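You operate a simulated robot arm through the tools that you are given. There is no shell and no other tool. Be economical: measure what you need, move in short steps, check, and stop when the job is done.

You are at the controls of a simulated robot arm. One attempt, no reset.

Task
Stand the white housing in the black nest, fit the insert that the card names, and tray it.
Fine: the housing ends in the blue tray with the insert home in its socket.

Only the result counts: the job must be done as asked and must still hold three seconds after the hand-in. Knocking over, shifting, dropping, spilling or breaking anything else fails it.

Robot
A 6-joint arm with a two-finger parallel gripper, fixed in place. Base frame: the origin is at the foot of the arm, x ahead of it, y to its left, z up; the work surface is at about z = 856. Lengths are in mm, angles in rad, forces in N, time in s.
With the tool pointing down near the work surface it reaches from about 260 to 680 mm from the base axis. Its first joint turns from -1.152 to 1.152 rad. Payload 2.9 kg.
The tool frame sits at the grasp point between the pads (the TCP): z along the fingers, y along the line on which they close. The tips reach 30 mm beyond it. Largest opening 110 mm; finger width 20, thickness 10; the body of the gripper, 48 by 112 mm, starts 55 mm behind the TCP.
Orientation is that of the tool frame in the base frame, as [roll, pitch, yaw] about the fixed x, y, z axes, in that order (R = Rz(yaw) Ry(pitch) Rx(roll)). With the fingers straight down and closing along the base's y, the tool's x points along the base's -x, its y along +y and its z along -z.

Tools
- The arm moves only by the tool step_arm. Its argument "steps" is text: rows parted by semicolons, each of 6 numbers parted by spaces: the shift along the tool's x, y, z in mm, then the turn, a rotation vector about the tool's x, y, z in rad. In form: tx ty tz wx wy wz; .... A call has 1 to 12 rows; each row is the pose to reach, as a shift and turn from the pose commanded when the call began, along the tool's axes at that moment. "grip" is the closure, from 0 (fully open) to 1 (shut), set as the call begins (left out, the last holds). A row lasts 0.2 s, in which the tool goes at most 50 mm and 0.15 rad; a call with a longer step from one row to the next is refused whole, and so is a gripper value outside its range. A pose out of reach is approached as far as the arm can. The call stops where the force on the tool passes 40 N (or 10 N more than at its start, if that is more) or the arm is blocked; 0.2 s more then pass. Each finger travels about 108 mm/s and halts on what it meets, pressing with about 32 N; the grip force reading is that of the motor and also rises with nothing between the fingers. The clock runs only during rows and for 0.2 s after the last one: add rows that repeat a pose to give the fingers time. The reply holds the time, the measured pose of the TCP, the force on the tool along the base axes, the opening and the grip force, in the units named above and with some noise.
- Cameras (640 x 400 px; columns grow to the right, rows downward): "scene" is fixed at [74.9, 425.6, 1406.3]; the picture's right is [-0.79, -0.61, 0.00], its down [-0.22, 0.28, -0.93] and it looks along [0.57, -0.74, -0.36] (base axes); focal length 353 px, centre (320, 200). "wrist" rides on the gripper at [72, 17, -103] in the tool frame; the picture's right is [-0.23, 0.97, 0.00], its down [-0.76, -0.18, -0.62] and it looks along [-0.61, -0.14, 0.78] (tool axes); focal length 222 px, centre (320, 200). There is no depth. A picture from a camera that has moved, and an enlarged one, comes with that camera's place and axes in the base frame and with its lens.
- get_image(camera): a new picture of that camera. No time passes.
- enlarge(camera, box): a new picture of the part [left, top, right, bottom] of that camera's present view, enlarged. No time passes.
- job_done(): hands the job in; it is judged then, once.

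Work in short steps. Places have to be worked out from the pictures, the camera data and where the tool is seen: move nearer, look again, correct. Check each grasp and each placing, and mend what went wrong. You have 120 turns and 84 pictures in all, those below and enlarged ones among them. Open the gripper and draw the arm clear of the work before you hand the job in, unless the task says otherwise; then end with one line.

The tools are called after ">>>" as a command line: name --argument value ..., lists and objects as JSON in quotes. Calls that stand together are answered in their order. step_arm: Moves the arm, as the interface text tells. Its arguments: {"type":"object","properties":{"steps":{"type":"string"},"grip":{"type":"number"}},"required":["steps"]} The other tools are called the same way: get_image (camera) takes a picture; enlarge (camera, box) takes an enlarged picture of a part of a camera's view; job_done () hands the job in.

At the start:

```text
clock: 0.0
ee_pos: [444.0, -90.9, 1200.2]
ee_rot: [-3.141, 0.001, 3.141]
ft_force: [-0.4, 0.2, 0.6]
gripper_width: 110.0
grip_force: 0.0
```

scene: 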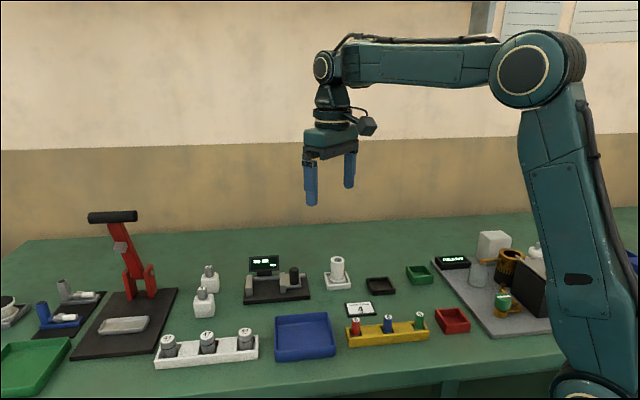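
wrist: 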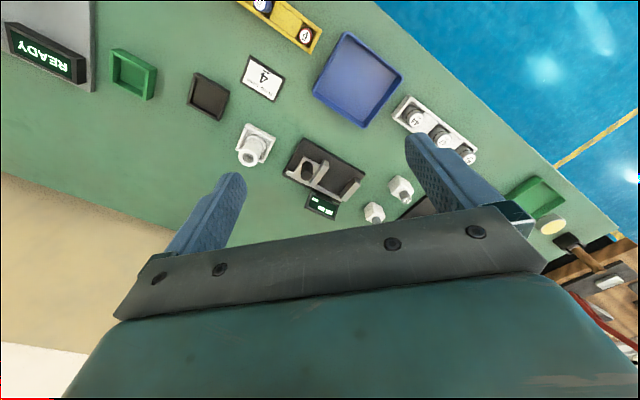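

I see a card, a yellow rack with three coloured inserts, a white rack with numbered grey items, a white housing and a black tray/nest. I enlarge these to identify them.

>>> enlarge --camera "scene" --box '[310, 240, 480, 346]'

>>> enlarge --camera "wrist" --box '[180, 0, 340, 100]'

>>> enlarge --camera "scene" --box '[140, 240, 340, 370]'

>>> enlarge --camera "wrist" --box '[180, 80, 500, 280]'

```text
3.76 times, centred on (395, 293) of scene
camera zoom: at [74.9, 425.6, 1406.3], right [-0.79, -0.61, 0.0], down [-0.22, 0.28, -0.93], along [0.57, -0.74, -0.36], focal length 1329 px, centre (38, -150)
```

zoom: 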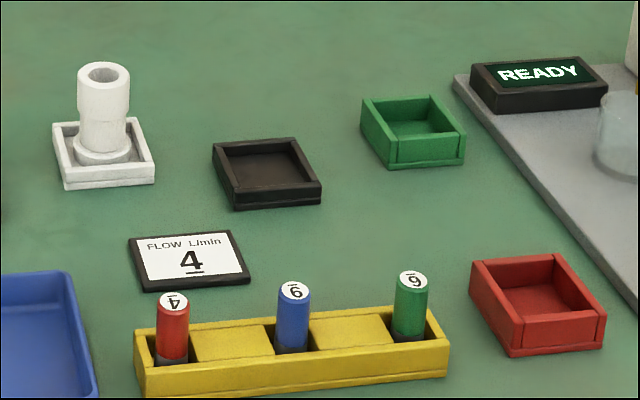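

```text
4.00 times, centred on (260, 50) of wrist
camera zoom: at [371.1, -75.4, 1303.5], right [0.23, 0.97, 0.0], down [0.76, -0.18, 0.62], along [0.61, -0.14, -0.78], focal length 888 px, centre (560, 800)
```

zoom: 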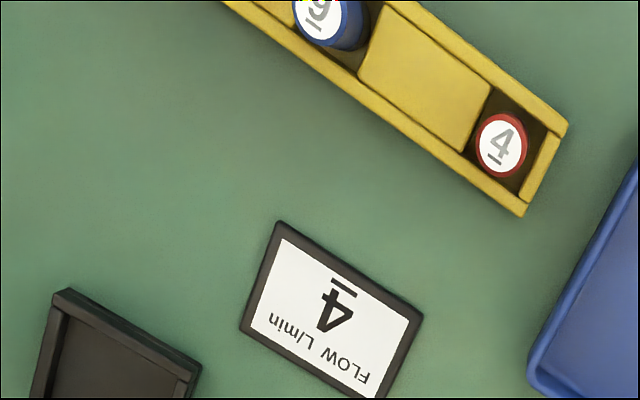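

```text
3.08 times, centred on (240, 305) of scene
camera zoom: at [74.9, 425.6, 1406.3], right [-0.79, -0.61, 0.0], down [-0.22, 0.28, -0.93], along [0.57, -0.74, -0.36], focal length 1086 px, centre (566, -123)
```

zoom: 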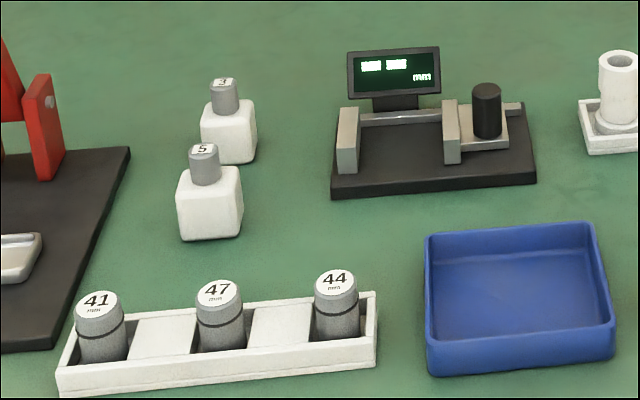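

```text
2.00 times, centred on (340, 180) of wrist
camera zoom: at [371.1, -75.4, 1303.5], right [0.23, 0.97, 0.0], down [0.76, -0.18, 0.62], along [0.61, -0.14, -0.78], focal length 444 px, centre (280, 240)
```

zoom: 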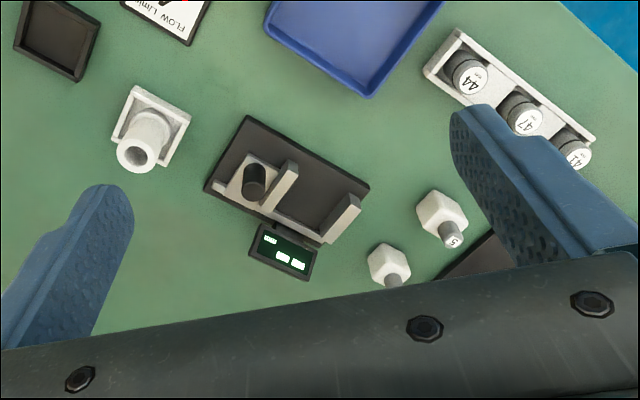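

Card says 4, so the red "4" insert is the one. Estimates: housing about (529,-239) with its top near z 933, nest (427,-294), red insert (384,-101), blue tray (470,-36). I move above the housing to look closer.

>>> step_arm --steps "-17 -30 34 0 0 0; -34 -60 68 0 0 0; -51 -90 102 0 0 0; -68 -120 136 0 0 0; -85 -149 170 0 0 0; -85 -149 170 0 0 0"

>>> get_image --camera "wrist"

>>> get_image --camera "scene"

```text
clock: 1.4
ee_pos: [529.6, -240.0, 1029.4]
ee_rot: [3.142, 0.001, 3.141]
ft_force: [0.5, -0.6, 0.1]
gripper_width: 110.5
grip_force: 0.0
```

```text
77 pictures are left
camera wrist: at [457.4, -224.1, 1131.4], right [0.23, 0.97, 0.0], down [0.76, -0.18, 0.62], along [0.61, -0.14, -0.78], focal length 222 px, centre (320, 200)
```

wrist: 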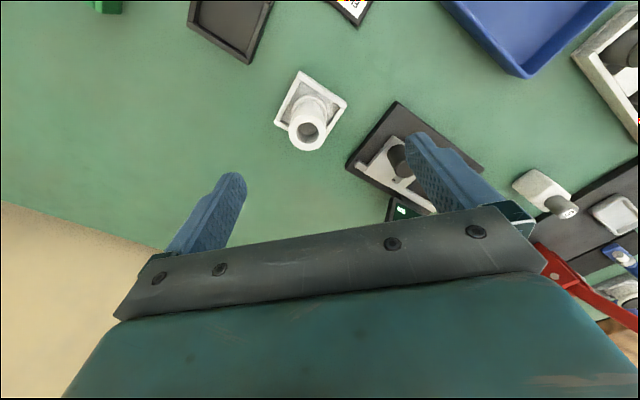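

```text
76 pictures are left
```

scene: 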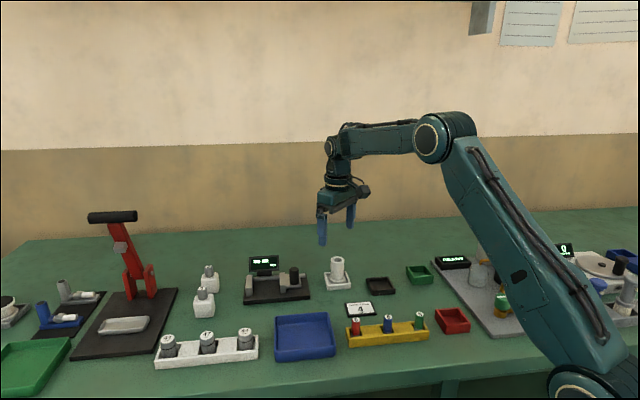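

The housing is in view; I enlarge it to see its orientation and get finer measurements.

>>> enlarge --camera "wrist" --box '[170, 0, 410, 150]'

>>> enlarge --camera "scene" --box '[310, 240, 406, 300]'

```text
2.67 times, centred on (290, 75) of wrist
camera zoom: at [457.4, -224.1, 1131.4], right [0.23, 0.97, 0.0], down [0.76, -0.18, 0.62], along [0.61, -0.14, -0.78], focal length 592 px, centre (400, 533)
```

zoom: 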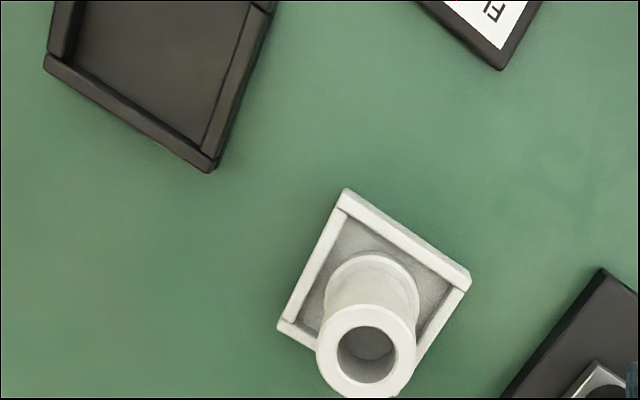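

```text
6.67 times, centred on (358, 270) of scene
camera zoom: at [75.0, 425.6, 1406.3], right [-0.79, -0.61, 0.0], down [-0.22, 0.28, -0.93], along [0.57, -0.74, -0.36], focal length 2353 px, centre (67, -267)
```

zoom: 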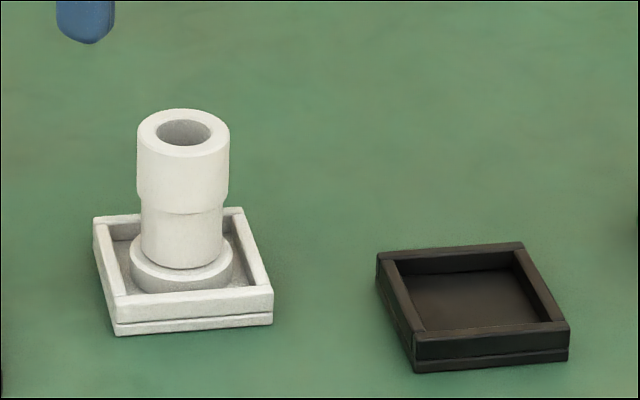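

The housing is a tube with a flange (~36 mm collar), standing loose in the white tray at (531,-252.5) by the wrist camera, which I trust more. I part-close to ~66 mm, line up, and descend to just above to recheck.

>>> step_arm --steps "-2 -12.5 0 0 0 0; -2 -12.5 20 0 0 0; -2 -12.5 40 0 0 0; -2 -12.5 54 0 0 0; -2 -12.5 54 0 0 0" --grip 0.35

>>> get_image --camera "wrist"

>>> enlarge --camera "scene" --box '[280, 215, 408, 295]'

```text
clock: 2.6
ee_pos: [530.9, -253.8, 976.4]
ee_rot: [3.141, -0.001, -3.141]
ft_force: [-0.7, -0.4, -0.2]
gripper_width: 71.3
grip_force: 0.1
```

```text
73 pictures are left
camera wrist: at [458.4, -237.3, 1079.2], right [0.23, 0.97, 0.0], down [0.76, -0.18, 0.62], along [0.61, -0.14, -0.78], focal length 222 px, centre (320, 200)
```

wrist: 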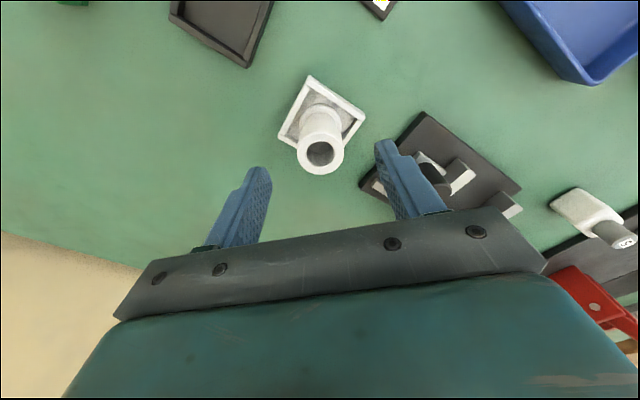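

```text
5.00 times, centred on (344, 255) of scene
camera zoom: at [74.9, 425.6, 1406.3], right [-0.79, -0.61, 0.0], down [-0.22, 0.28, -0.93], along [0.57, -0.74, -0.36], focal length 1765 px, centre (200, -75)
```

zoom: 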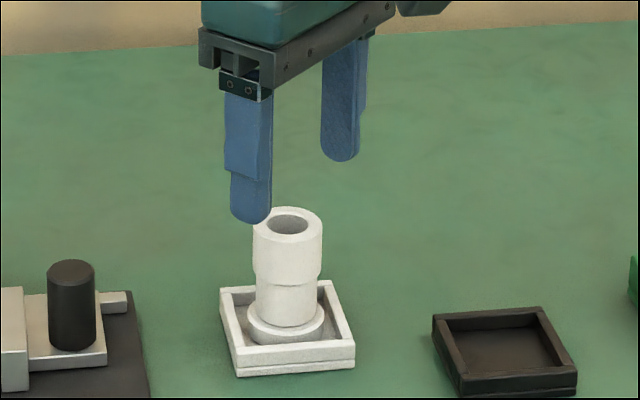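

Housing computes at (530.5,-253.7), matching the TCP in xy. I descend 61 mm to z≈915.

>>> step_arm --steps "0 0 15 0 0 0; 0 0 30 0 0 0; 0 0 45 0 0 0; 0 0 61 0 0 0; 0 0 61 0 0 0"

>>> enlarge --camera "scene" --box '[280, 215, 408, 295]'

>>> get_image --camera "wrist"

```text
clock: 3.8
ee_pos: [531.5, -251.9, 916.1]
ee_rot: [-3.141, 0.0, 3.141]
ft_force: [0.1, 0.0, 0.0]
gripper_width: 71.5
grip_force: 0.1
```

```text
5.00 times, centred on (344, 255) of scene
camera zoom: at [74.9, 425.6, 1406.3], right [-0.79, -0.61, 0.0], down [-0.22, 0.28, -0.93], along [0.57, -0.74, -0.36], focal length 1765 px, centre (200, -75)
```

zoom: 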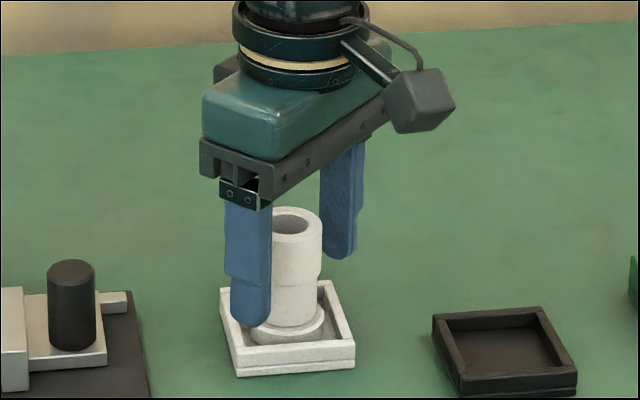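

```text
70 pictures are left
camera wrist: at [458.0, -237.3, 1018.7], right [0.23, 0.97, 0.0], down [0.76, -0.18, 0.62], along [0.61, -0.14, -0.78], focal length 222 px, centre (320, 200)
```

wrist: 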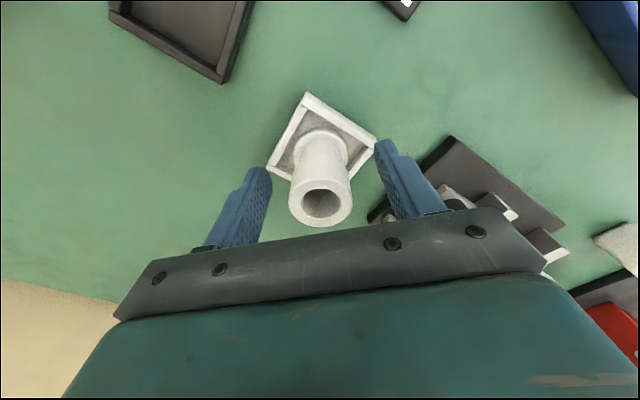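

The tube sits centred between the fingers, tips above the flange. I close fully.

>>> step_arm --steps "0 0 0 0 0 0; 0 0 0 0 0 0; 0 0 0 0 0 0; 0 0 0 0 0 0" --grip 1

```text
clock: 4.8
ee_pos: [530.1, -253.5, 915.8]
ee_rot: [-3.141, 0.0, -3.141]
ft_force: [-0.3, -1.0, -0.1]
gripper_width: 36.8
grip_force: 31.8
```

Grip is firm at 36.8 mm. I lift straight 65 mm and then move toward the nest, staying high.

>>> step_arm --steps "0 0 -15 0 0 0; 0 0 -40 0 0 0; 0 0 -70 0 0 0; 30 -12 -70 0 0 0; 55 -24 -70 0 0 0; 55 -24 -70 0 0 0"

>>> get_image --camera "wrist"

>>> enlarge --camera "scene" --box '[296, 200, 424, 300]'

```text
clock: 6.2
ee_pos: [474.9, -276.5, 983.9]
ee_rot: [-3.141, 0.0, -3.141]
ft_force: [-0.3, -0.2, -1.6]
gripper_width: 36.6
grip_force: 31.9
```

```text
69 pictures are left
camera wrist: at [401.9, -261.0, 1087.8], right [0.23, 0.97, 0.0], down [0.76, -0.18, 0.62], along [0.61, -0.14, -0.78], focal length 222 px, centre (320, 200)
```

wrist: 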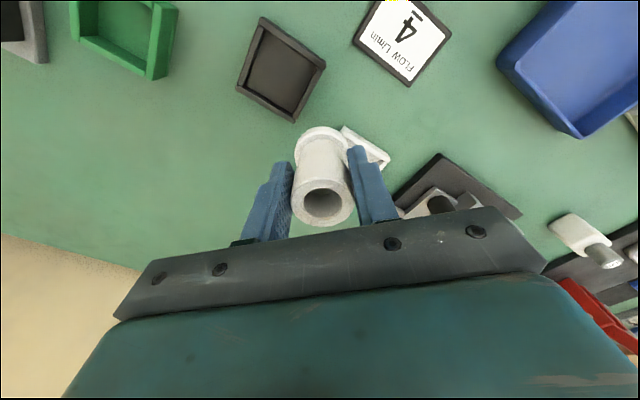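

```text
4.00 times, centred on (360, 250) of scene
camera zoom: at [75.0, 425.6, 1406.3], right [-0.79, -0.61, 0.0], down [-0.22, 0.28, -0.93], along [0.57, -0.74, -0.36], focal length 1412 px, centre (160, 0)
```

zoom: 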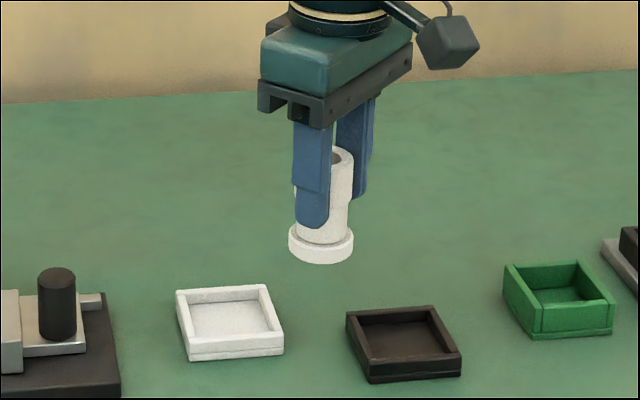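

Housing is hanging cleanly. I measure the nest more accurately from here before it's occluded.

>>> enlarge --camera "wrist" --box '[208, 0, 368, 130]'

```text
3.08 times, centred on (288, 65) of wrist
camera zoom: at [401.9, -261.0, 1087.8], right [0.23, 0.97, 0.0], down [0.76, -0.18, 0.62], along [0.61, -0.14, -0.78], focal length 684 px, centre (418, 615)
```

zoom: 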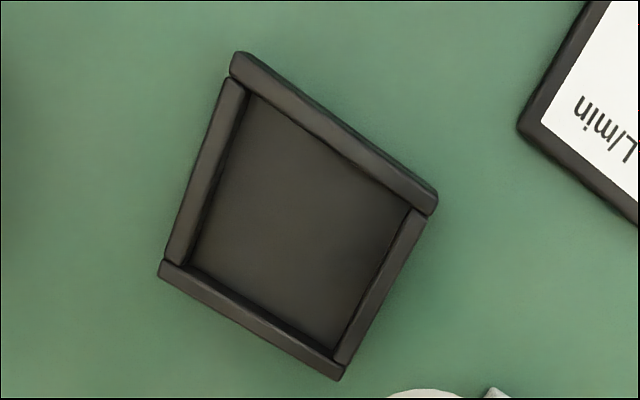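

Nest centre works out at (430,-302.5), inner side about 50 mm. I move above it, descend most of the way and check.

>>> step_arm --steps "23 -13 0 0 0 0; 46 -26 0 0 0 0; 46 -26 20 0 0 0; 46 -26 40 0 0 0; 46 -26 50 0 0 0; 46 -26 50 0 0 0"

>>> enlarge --camera "wrist" --box '[220, 60, 420, 240]'

>>> enlarge --camera "scene" --box '[316, 220, 444, 300]'

```text
clock: 7.6
ee_pos: [430.4, -303.3, 935.0]
ee_rot: [3.141, 0.001, 3.141]
ft_force: [-1.1, -0.4, -1.3]
gripper_width: 36.5
grip_force: 31.7
```

```text
2.22 times, centred on (320, 150) of wrist
camera zoom: at [357.8, -287.1, 1037.5], right [0.23, 0.97, 0.0], down [0.76, -0.18, 0.62], along [0.61, -0.14, -0.78], focal length 494 px, centre (320, 311)
```

zoom: 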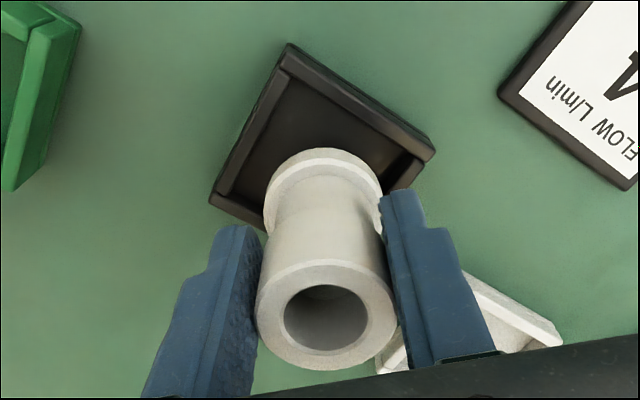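

```text
5.00 times, centred on (380, 260) of scene
camera zoom: at [75.0, 425.6, 1406.3], right [-0.79, -0.61, 0.0], down [-0.22, 0.28, -0.93], along [0.57, -0.74, -0.36], focal length 1765 px, centre (20, -100)
```

zoom: 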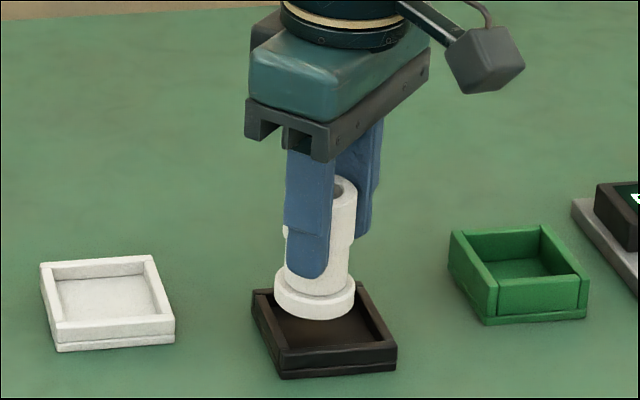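

Alignment looks right. I descend the last ~19 mm gently, watching force.

>>> step_arm --steps "0 0 8 0 0 0; 0 0 14 0 0 0; 0 0 17 0 0 0; 0 0 19 0 0 0; 0 0 19 0 0 0"

>>> enlarge --camera "scene" --box '[316, 220, 444, 300]'

>>> enlarge --camera "wrist" --box '[220, 60, 420, 240]'

```text
clock: 8.8
ee_pos: [431.9, -303.2, 918.4]
ee_rot: [-3.138, 0.005, -3.141]
ft_force: [-1.6, 0.8, 28.4]
gripper_width: 36.9
grip_force: 31.6
```

```text
5.00 times, centred on (380, 260) of scene
camera zoom: at [74.5, 425.9, 1406.3], right [-0.79, -0.61, 0.0], down [-0.22, 0.28, -0.93], along [0.57, -0.74, -0.36], focal length 1765 px, centre (20, -100)
```

zoom: 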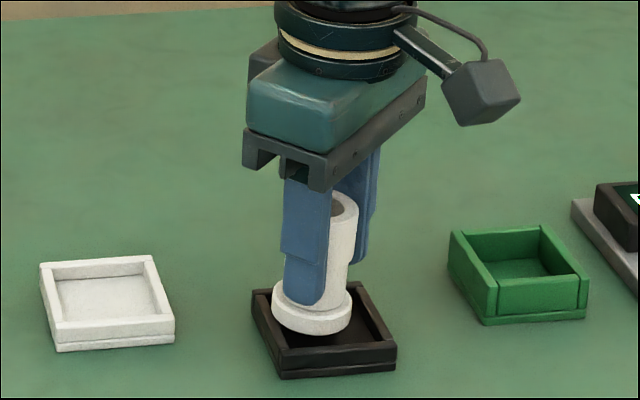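

```text
2.22 times, centred on (320, 150) of wrist
camera zoom: at [358.0, -287.3, 1020.8], right [0.23, 0.97, 0.0], down [0.76, -0.18, 0.63], along [0.61, -0.14, -0.78], focal length 494 px, centre (320, 311)
```

zoom: 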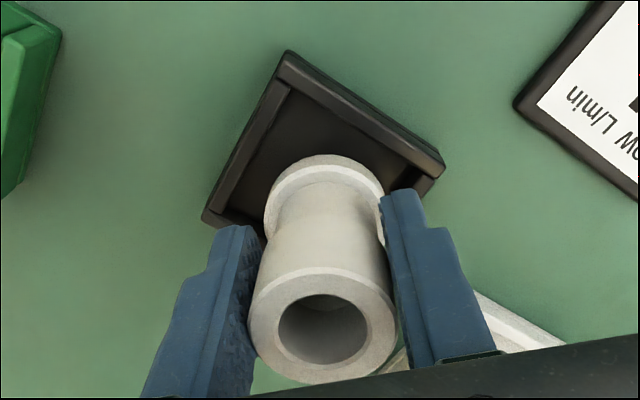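

28 N and the flange appears caught on the far wall: nest centre re-computes to x≈426.5 against housing 430.5. I lift 6 mm, shift 4 mm toward -x, and re-lower.

>>> step_arm --steps "0 0 -8 0 0 0; 4 0 -8 0 0 0; 4 0 -8 0 0 0"

>>> enlarge --camera "scene" --box '[346, 245, 426, 305]'

>>> enlarge --camera "wrist" --box '[240, 60, 400, 160]'

```text
clock: 9.6
ee_pos: [427.1, -303.5, 924.9]
ee_rot: [-3.142, -0.002, -3.141]
ft_force: [-0.1, 0.0, -2.3]
gripper_width: 36.8
grip_force: 31.7
```

```text
6.67 times, centred on (386, 275) of scene
camera zoom: at [75.0, 425.6, 1406.3], right [-0.79, -0.61, 0.0], down [-0.22, 0.28, -0.93], along [0.57, -0.74, -0.36], focal length 2353 px, centre (-120, -300)
```

zoom: 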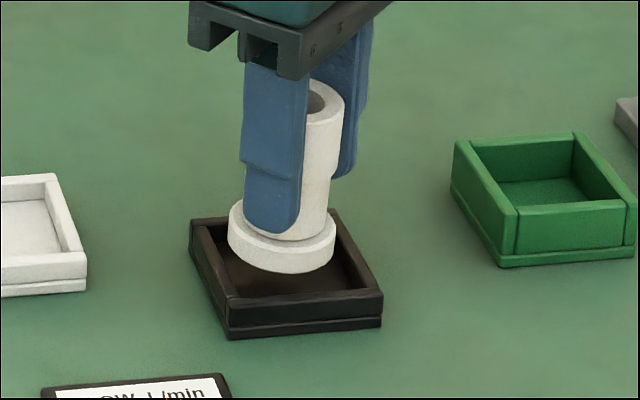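

```text
4.00 times, centred on (320, 110) of wrist
camera zoom: at [353.5, -287.2, 1026.8], right [0.23, 0.97, 0.0], down [0.76, -0.18, 0.62], along [0.61, -0.14, -0.78], focal length 888 px, centre (320, 560)
```

zoom: 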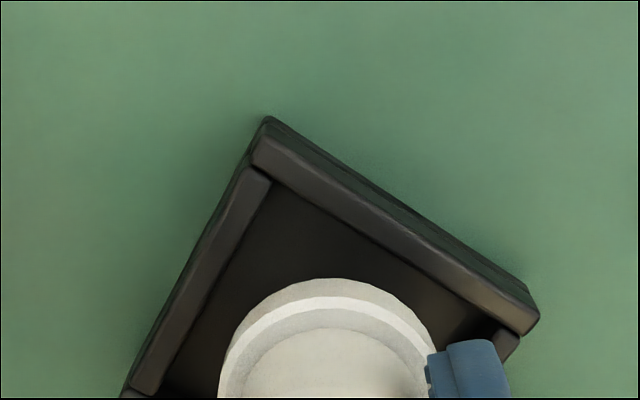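

The flange appears a few mm off toward +x still (slight tilt from the contact). I shift 3.5 mm more toward -x and 1 mm +y, then lower gently.

>>> step_arm --steps "3.5 1 0 0 0 0; 3.5 1 4 0 0 0; 3.5 1 7 0 0 0; 3.5 1 9 0 0 0; 3.5 1 9 0 0 0"

>>> enlarge --camera "scene" --box '[346, 245, 426, 305]'

>>> enlarge --camera "wrist" --box '[220, 60, 420, 240]'

```text
clock: 10.8
ee_pos: [422.8, -301.5, 915.8]
ee_rot: [3.141, 0.001, 3.14]
ft_force: [0.6, 0.0, -1.9]
gripper_width: 36.8
grip_force: 31.7
```

```text
6.67 times, centred on (386, 275) of scene
camera zoom: at [75.0, 425.6, 1406.3], right [-0.79, -0.61, 0.0], down [-0.22, 0.28, -0.93], along [0.57, -0.74, -0.36], focal length 2353 px, centre (-120, -300)
```

zoom: 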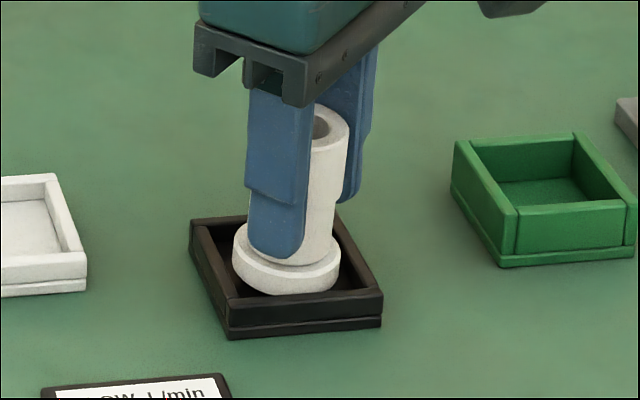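

```text
2.22 times, centred on (320, 150) of wrist
camera zoom: at [349.8, -285.4, 1017.8], right [0.23, 0.97, 0.0], down [0.76, -0.18, 0.62], along [0.61, -0.14, -0.78], focal length 494 px, centre (320, 311)
```

zoom: 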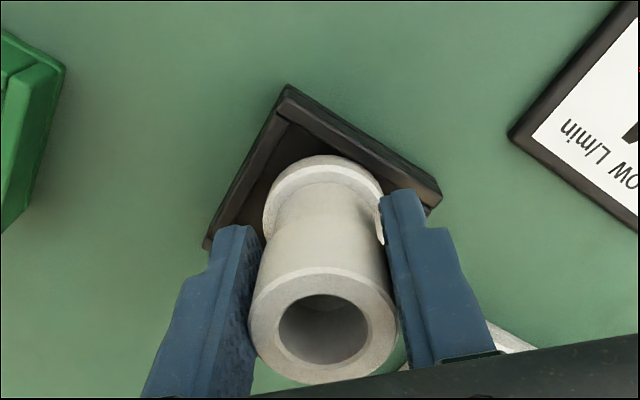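

The flange is now inside the walls with no contact. I continue down in 1 mm rows until it seats.

>>> step_arm --steps "0 0 1 0 0 0; 0 0 2 0 0 0; 0 0 2 0 0 0"

```text
clock: 11.6
ee_pos: [422.8, -302.0, 913.3]
ee_rot: [-3.141, 0.001, 3.141]
ft_force: [-0.1, -0.2, -1.0]
gripper_width: 36.5
grip_force: 31.9
```

Still free (it probably slipped a little in the grip earlier). I go on down 4 mm more.

>>> step_arm --steps "0 0 1 0 0 0; 0 0 2 0 0 0; 0 0 3 0 0 0; 0 0 4 0 0 0; 0 0 4 0 0 0"

>>> enlarge --camera "scene" --box '[346, 245, 426, 305]'

```text
clock: 12.8
ee_pos: [422.2, -302.6, 910.1]
ee_rot: [-3.141, 0.0, 3.14]
ft_force: [-0.1, 2.6, 5.2]
gripper_width: 36.6
grip_force: 31.9
```

```text
6.67 times, centred on (386, 275) of scene
camera zoom: at [74.8, 425.7, 1406.3], right [-0.79, -0.61, 0.0], down [-0.22, 0.28, -0.93], along [0.57, -0.74, -0.36], focal length 2353 px, centre (-120, -300)
```

zoom: 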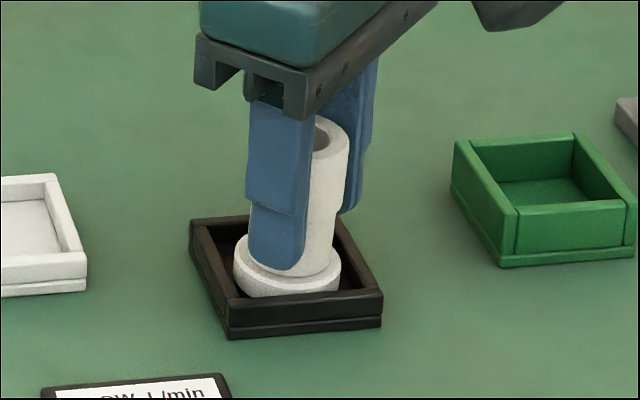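

First contact (≈5–6 N) with the floor; the flange is seated in the nest. I release by opening to ~71 mm and look.

>>> step_arm --steps "0 0 0 0 0 0; 0 0 0 0 0 0; 0 0 0 0 0 0" --grip 0.35

>>> enlarge --camera "scene" --box '[346, 245, 426, 305]'

```text
clock: 13.6
ee_pos: [421.9, -303.3, 908.4]
ee_rot: [-3.14, -0.001, 3.142]
ft_force: [0.6, -0.1, -0.6]
gripper_width: 71.5
grip_force: 0.0
```

```text
6.67 times, centred on (386, 275) of scene
camera zoom: at [74.9, 425.6, 1406.3], right [-0.79, -0.61, 0.0], down [-0.22, 0.28, -0.93], along [0.57, -0.74, -0.36], focal length 2353 px, centre (-120, -300)
```

zoom: 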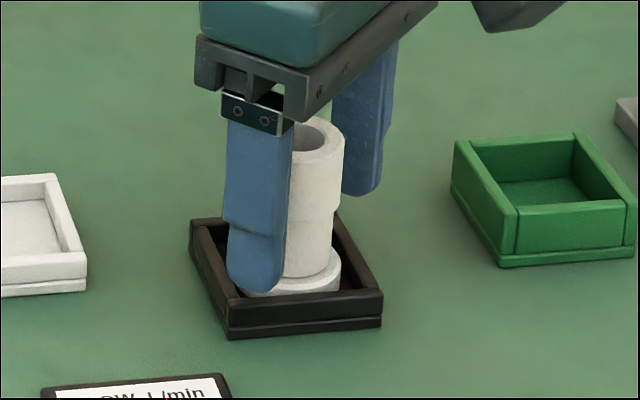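

Released and standing. I rise straight 90 mm and check that it stands upright and where its hole is.

>>> step_arm --steps "0 0 -25 0 0 0; 0 0 -60 0 0 0; 0 0 -95 0 0 0; 0 0 -95 0 0 0"

>>> enlarge --camera "wrist" --box '[200, 40, 440, 190]'

>>> enlarge --camera "scene" --box '[346, 245, 426, 305]'

```text
clock: 14.6
ee_pos: [423.2, -303.4, 1004.6]
ee_rot: [3.141, 0.0, 3.141]
ft_force: [0.6, 0.2, 0.1]
gripper_width: 71.6
grip_force: 0.0
```

```text
2.67 times, centred on (320, 115) of wrist
camera zoom: at [349.7, -287.2, 1107.4], right [0.23, 0.97, 0.0], down [0.76, -0.18, 0.62], along [0.61, -0.14, -0.78], focal length 592 px, centre (320, 427)
```

zoom: 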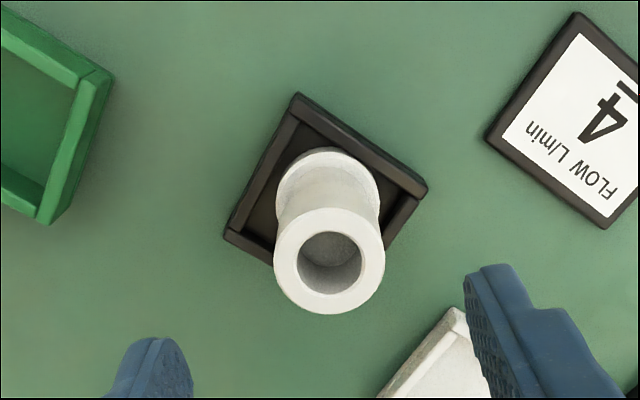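

```text
6.67 times, centred on (386, 275) of scene
camera zoom: at [74.9, 425.6, 1406.3], right [-0.79, -0.61, 0.0], down [-0.22, 0.28, -0.93], along [0.57, -0.74, -0.36], focal length 2353 px, centre (-120, -300)
```

zoom: 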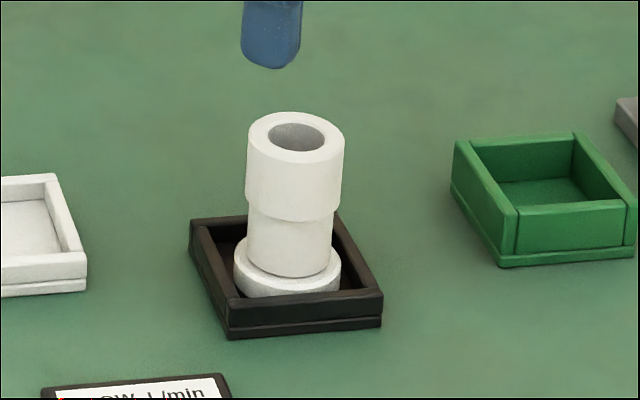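

Housing stands upright in the nest, hole at about (424,-301). Now I go above the red insert to look closely.

>>> step_arm --steps "8 40 0 0 0 0; 16 80 0 0 0 0; 24 120 0 0 0 0; 32 160 0 0 0 0; 39 202 0 0 0 0; 39 202 0 0 0 0"

>>> get_image --camera "wrist"

>>> enlarge --camera "scene" --box '[330, 295, 440, 355]'

>>> enlarge --camera "wrist" --box '[240, 60, 400, 160]'

```text
clock: 16.0
ee_pos: [382.9, -99.8, 1003.9]
ee_rot: [-3.141, 0.001, -3.141]
ft_force: [0.5, 0.0, -0.4]
gripper_width: 71.6
grip_force: 0.1
```

```text
54 pictures are left
camera wrist: at [309.5, -83.9, 1106.0], right [0.23, 0.97, 0.0], down [0.76, -0.18, 0.62], along [0.61, -0.14, -0.78], focal length 222 px, centre (320, 200)
```

wrist: 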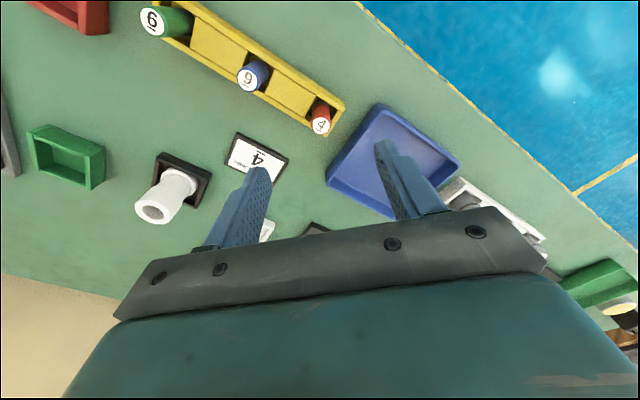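

```text
5.82 times, centred on (385, 325) of scene
camera zoom: at [74.9, 425.6, 1406.3], right [-0.79, -0.61, 0.0], down [-0.22, 0.28, -0.93], along [0.57, -0.74, -0.36], focal length 2054 px, centre (-58, -527)
```

zoom: 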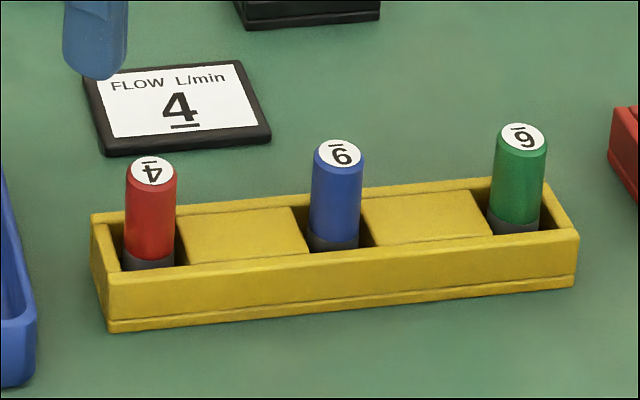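

```text
4.00 times, centred on (320, 110) of wrist
camera zoom: at [309.5, -83.9, 1106.0], right [0.23, 0.97, 0.0], down [0.76, -0.18, 0.62], along [0.61, -0.14, -0.78], focal length 888 px, centre (320, 560)
```

zoom: 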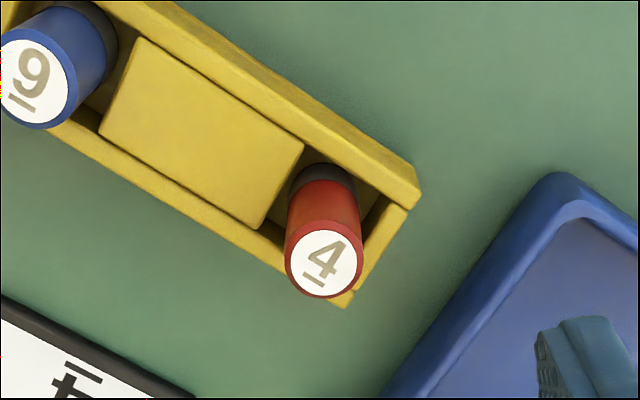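

The red insert (~18 mm dia, top z≈905) computes at about (382,-99.5), right below the tool. Fingers must stay above the rack walls (~878). I narrow the opening and descend to z≈945 to recheck.

>>> step_arm --steps "0 0 15 0 0 0; 0 0 30 0 0 0; 0 0 45 0 0 0; 0 0 58 0 0 0; 0 0 58 0 0 0" --grip 0.58

>>> enlarge --camera "wrist" --box '[220, 60, 420, 240]'

>>> enlarge --camera "scene" --box '[320, 285, 400, 345]'

```text
clock: 17.2
ee_pos: [382.4, -100.7, 946.7]
ee_rot: [3.141, 0.001, -3.141]
ft_force: [0.2, 0.6, -0.2]
gripper_width: 46.4
grip_force: 0.1
```

```text
2.22 times, centred on (320, 150) of wrist
camera zoom: at [309.4, -83.9, 1048.8], right [0.23, 0.97, 0.0], down [0.76, -0.18, 0.62], along [0.61, -0.14, -0.78], focal length 494 px, centre (320, 311)
```

zoom: 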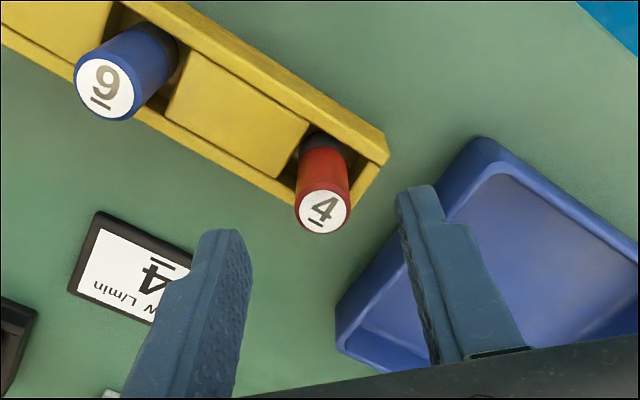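

```text
6.67 times, centred on (360, 315) of scene
camera zoom: at [74.9, 425.6, 1406.3], right [-0.79, -0.61, 0.0], down [-0.22, 0.28, -0.93], along [0.57, -0.74, -0.36], focal length 2353 px, centre (53, -567)
```

zoom: 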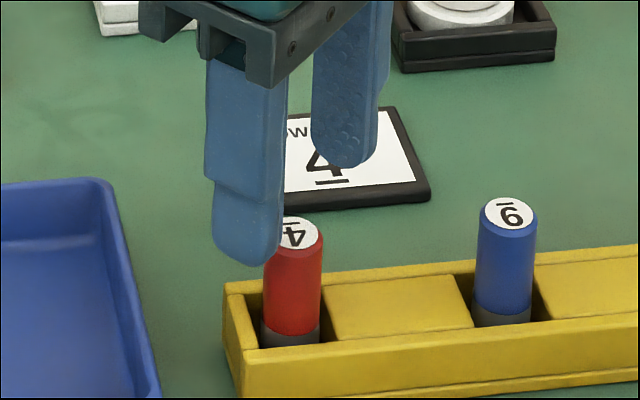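

Insert top confirmed near (382.3,-99.7,~906). I descend so the tips reach about z 883, just above the rack walls.

>>> step_arm --steps "0 0.7 12 0 0 0; 0 0.7 24 0 0 0; 0 0.7 33 0 0 0; 0 0.7 33 0 0 0"

>>> enlarge --camera "scene" --box '[320, 285, 400, 345]'

>>> enlarge --camera "wrist" --box '[220, 80, 420, 260]'

```text
clock: 18.2
ee_pos: [384.4, -97.5, 914.7]
ee_rot: [-3.141, 0.0, -3.141]
ft_force: [0.1, 0.7, 1.1]
gripper_width: 46.2
grip_force: 0.1
```

```text
6.67 times, centred on (360, 315) of scene
camera zoom: at [74.9, 425.6, 1406.3], right [-0.79, -0.61, 0.0], down [-0.22, 0.28, -0.93], along [0.57, -0.74, -0.36], focal length 2353 px, centre (53, -567)
```

zoom: 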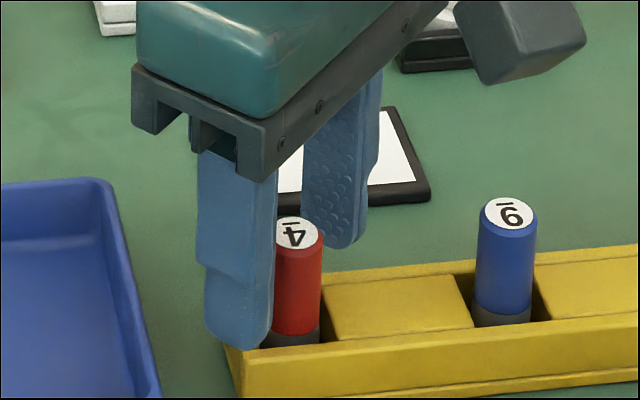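

```text
2.22 times, centred on (320, 170) of wrist
camera zoom: at [311.1, -83.4, 1016.3], right [0.23, 0.97, 0.0], down [0.76, -0.18, 0.62], along [0.61, -0.14, -0.78], focal length 494 px, centre (320, 267)
```

zoom: 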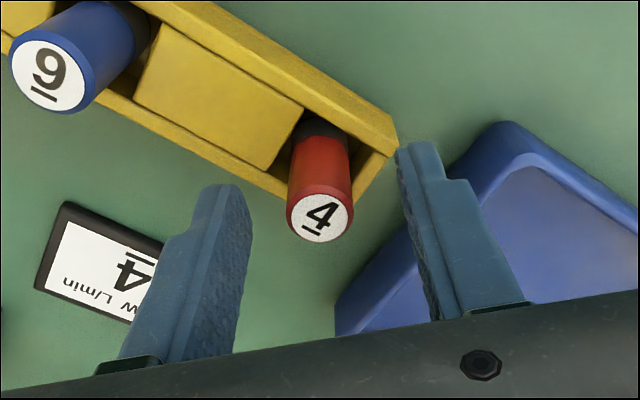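

Fingers straddle the insert, offset under 2 mm, clear of the rack. I close.

>>> step_arm --steps "0 0 0 0 0 0; 0 0 0 0 0 0; 0 0 0 0 0 0; 0 0 0 0 0 0" --grip 1

>>> enlarge --camera "scene" --box '[320, 285, 400, 345]'

```text
clock: 19.2
ee_pos: [385.1, -99.3, 914.5]
ee_rot: [3.14, 0.0, 3.141]
ft_force: [0.1, -0.2, 0.6]
gripper_width: 16.5
grip_force: 31.9
```

```text
6.67 times, centred on (360, 315) of scene
camera zoom: at [74.9, 425.6, 1406.3], right [-0.79, -0.61, 0.0], down [-0.22, 0.28, -0.93], along [0.57, -0.74, -0.36], focal length 2353 px, centre (53, -567)
```

zoom: 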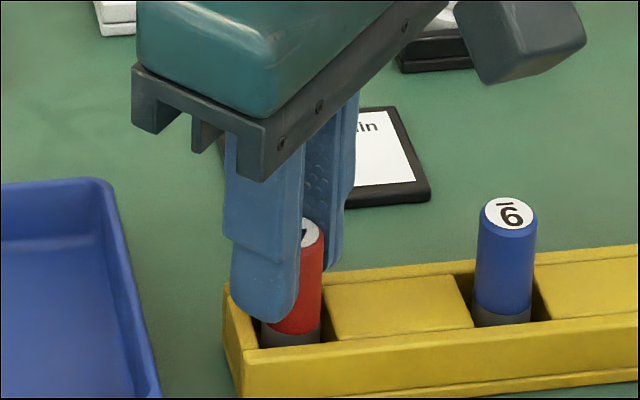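

Gripped at 16.5 mm. I lift straight up slowly, then higher, and check the hang.

>>> step_arm --steps "0 0 -8 0 0 0; 0 0 -20 0 0 0; 0 0 -40 0 0 0; 0 0 -65 0 0 0; 0 0 -90 0 0 0; 0 0 -90 0 0 0"

>>> get_image --camera "scene"

>>> enlarge --camera "wrist" --box '[220, 80, 420, 260]'

```text
clock: 20.6
ee_pos: [384.3, -98.3, 1004.8]
ee_rot: [3.141, -0.002, -3.141]
ft_force: [-0.5, -0.8, 0.4]
gripper_width: 16.1
grip_force: 32.7
```

```text
46 pictures are left
```

scene: 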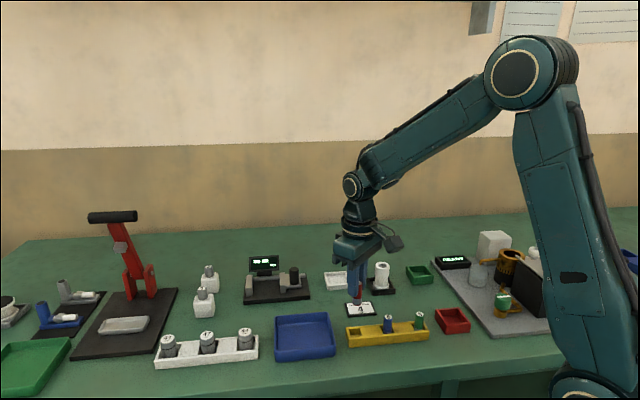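

```text
2.22 times, centred on (320, 170) of wrist
camera zoom: at [311.0, -83.0, 1107.4], right [0.23, 0.97, 0.0], down [0.76, -0.18, 0.62], along [0.61, -0.14, -0.78], focal length 494 px, centre (320, 267)
```

zoom: 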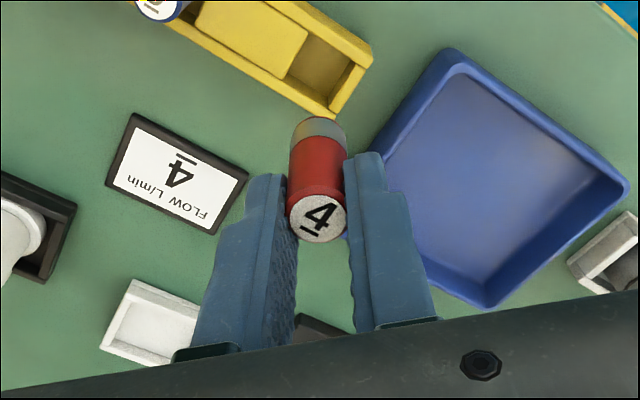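

Insert is held upright, axis about 2.3 mm to -x of the TCP. I move it over the housing hole (delta base +42,-201), keeping height.

>>> step_arm --steps "0 0 -8 0 0 0; -8 -40 -8 0 0 0; -16 -80 -8 0 0 0; -25 -120 -8 0 0 0; -33 -160 -8 0 0 0; -39 -188 -8 0 0 0; -42.2 -201 -8 0 0 0; -42.2 -201 -8 0 0 0"

>>> enlarge --camera "wrist" --box '[220, 60, 420, 240]'

>>> enlarge --camera "scene" --box '[336, 225, 432, 297]'

```text
clock: 22.4
ee_pos: [425.7, -301.1, 1010.4]
ee_rot: [3.141, -0.001, 3.141]
ft_force: [-0.3, 0.8, -0.5]
gripper_width: 16.4
grip_force: 32.5
```

```text
2.22 times, centred on (320, 150) of wrist
camera zoom: at [353.4, -284.9, 1113.8], right [0.23, 0.97, 0.0], down [0.76, -0.18, 0.62], along [0.61, -0.14, -0.78], focal length 494 px, centre (320, 311)
```

zoom: 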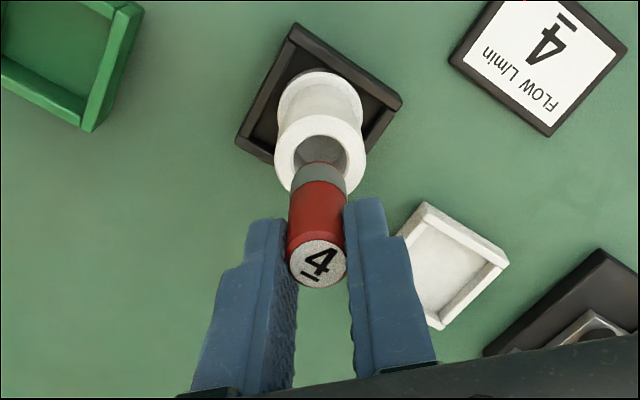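

```text
5.56 times, centred on (384, 261) of scene
camera zoom: at [74.9, 425.6, 1406.3], right [-0.79, -0.61, 0.0], down [-0.22, 0.28, -0.93], along [0.57, -0.74, -0.36], focal length 1961 px, centre (-36, -139)
```

zoom: 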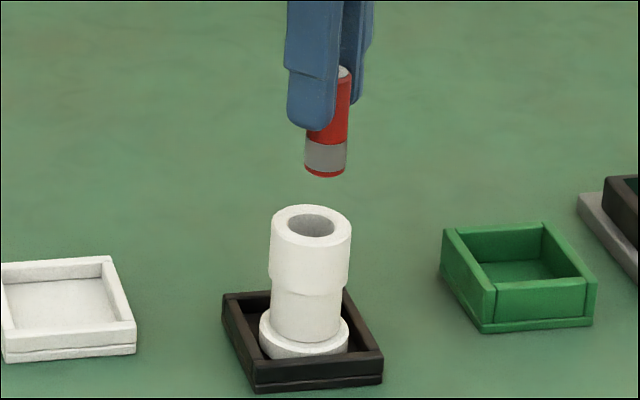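

Combining both cameras, the housing top is at z≈920 and the hole at (429,-301.5); the insert axis is (426,-301.7) with its bottom at ~953. I shift +3.5 mm in x, descend 25 mm and recheck.

>>> step_arm --steps "-3.5 0.3 0 0 0 0; -3.5 0.3 13 0 0 0; -3.5 0.3 25 0 0 0; -3.5 0.3 25 0 0 0"

>>> enlarge --camera "wrist" --box '[260, 100, 380, 220]'

>>> enlarge --camera "scene" --box '[352, 240, 416, 288]'

```text
clock: 23.4
ee_pos: [430.6, -300.3, 986.9]
ee_rot: [3.141, 0.0, -3.141]
ft_force: [-0.9, 0.0, -0.6]
gripper_width: 16.3
grip_force: 32.1
```

```text
3.33 times, centred on (320, 160) of wrist
camera zoom: at [356.8, -283.9, 1089.4], right [0.23, 0.97, 0.0], down [0.76, -0.18, 0.62], along [0.61, -0.14, -0.78], focal length 740 px, centre (320, 333)
```

zoom: 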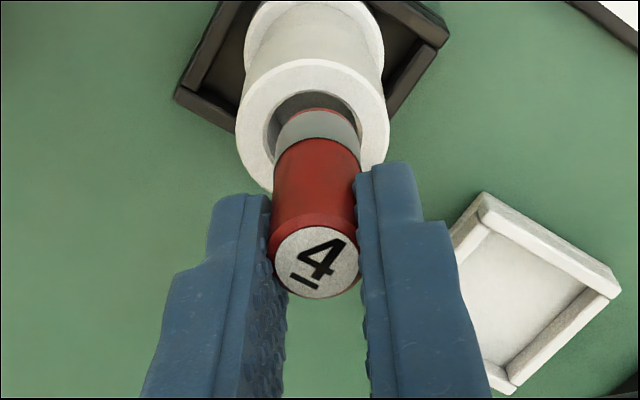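

```text
8.33 times, centred on (384, 264) of scene
camera zoom: at [74.9, 425.6, 1406.3], right [-0.79, -0.61, 0.0], down [-0.22, 0.28, -0.93], along [0.57, -0.74, -0.36], focal length 2942 px, centre (-213, -333)
```

zoom: 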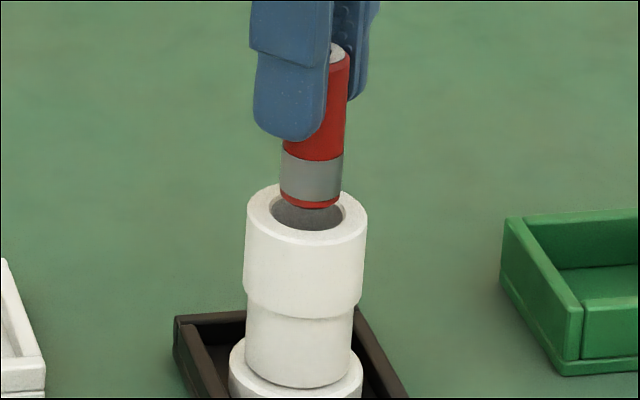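

Alignment is within ~1 mm; insert about 1.2 mm too far to +y. I correct -0.8 in y and lower so the tip enters the hole.

>>> step_arm --steps "0 -0.8 0 0 0 0; 0 -0.8 4 0 0 0; 0 -0.8 8 0 0 0; 0 -0.8 12 0 0 0; 0 -0.8 15 0 0 0; 0 -0.8 15 0 0 0"

>>> enlarge --camera "wrist" --box '[260, 100, 380, 220]'

>>> enlarge --camera "scene" --box '[352, 240, 416, 288]'

```text
clock: 24.8
ee_pos: [429.6, -300.3, 971.5]
ee_rot: [3.142, 0.001, 3.141]
ft_force: [-0.1, 0.5, 0.6]
gripper_width: 16.4
grip_force: 32.0
```

```text
3.33 times, centred on (320, 160) of wrist
camera zoom: at [356.5, -284.2, 1074.4], right [0.23, 0.97, 0.0], down [0.76, -0.18, 0.62], along [0.61, -0.14, -0.78], focal length 740 px, centre (320, 333)
```

zoom: 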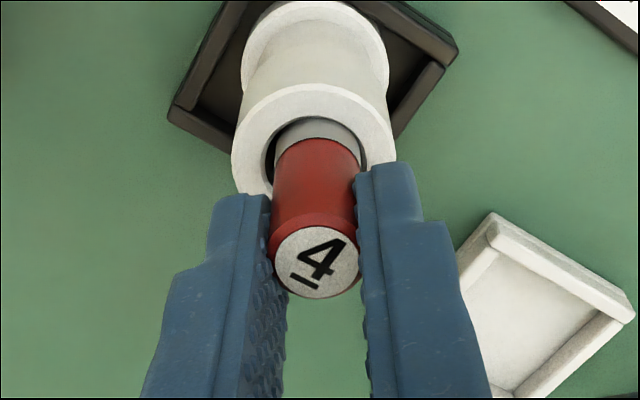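

```text
8.33 times, centred on (384, 264) of scene
camera zoom: at [74.9, 425.6, 1406.3], right [-0.79, -0.61, 0.0], down [-0.22, 0.28, -0.93], along [0.57, -0.74, -0.36], focal length 2942 px, centre (-213, -333)
```

zoom: 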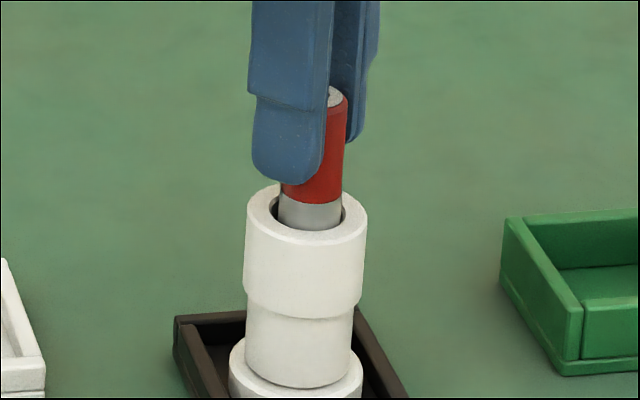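

The tip has entered the hole, slightly toward the scene camera side. I nudge +1 x, -0.8 y and go down 10 mm more.

>>> step_arm --steps "-1 -0.8 0 0 0 0; -1 -0.8 3 0 0 0; -1 -0.8 6 0 0 0; -1 -0.8 10 0 0 0; -1 -0.8 10 0 0 0"

>>> enlarge --camera "wrist" --box '[260, 100, 380, 220]'

>>> enlarge --camera "scene" --box '[352, 240, 416, 288]'

```text
clock: 26.0
ee_pos: [430.5, -301.7, 960.0]
ee_rot: [3.141, -0.001, -3.14]
ft_force: [1.0, -0.2, 0.0]
gripper_width: 16.2
grip_force: 31.7
```

```text
3.33 times, centred on (320, 160) of wrist
camera zoom: at [357.6, -285.3, 1063.8], right [0.23, 0.97, 0.0], down [0.76, -0.18, 0.62], along [0.61, -0.14, -0.78], focal length 740 px, centre (320, 333)
```

zoom: 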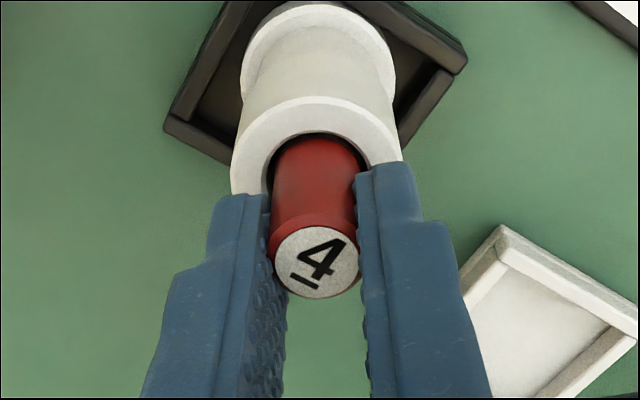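

```text
8.33 times, centred on (384, 264) of scene
camera zoom: at [74.9, 425.6, 1406.3], right [-0.79, -0.61, 0.0], down [-0.22, 0.28, -0.93], along [0.57, -0.74, -0.36], focal length 2942 px, centre (-213, -333)
```

zoom: 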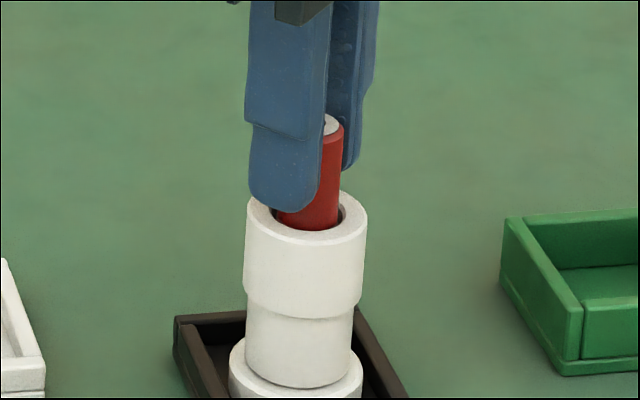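

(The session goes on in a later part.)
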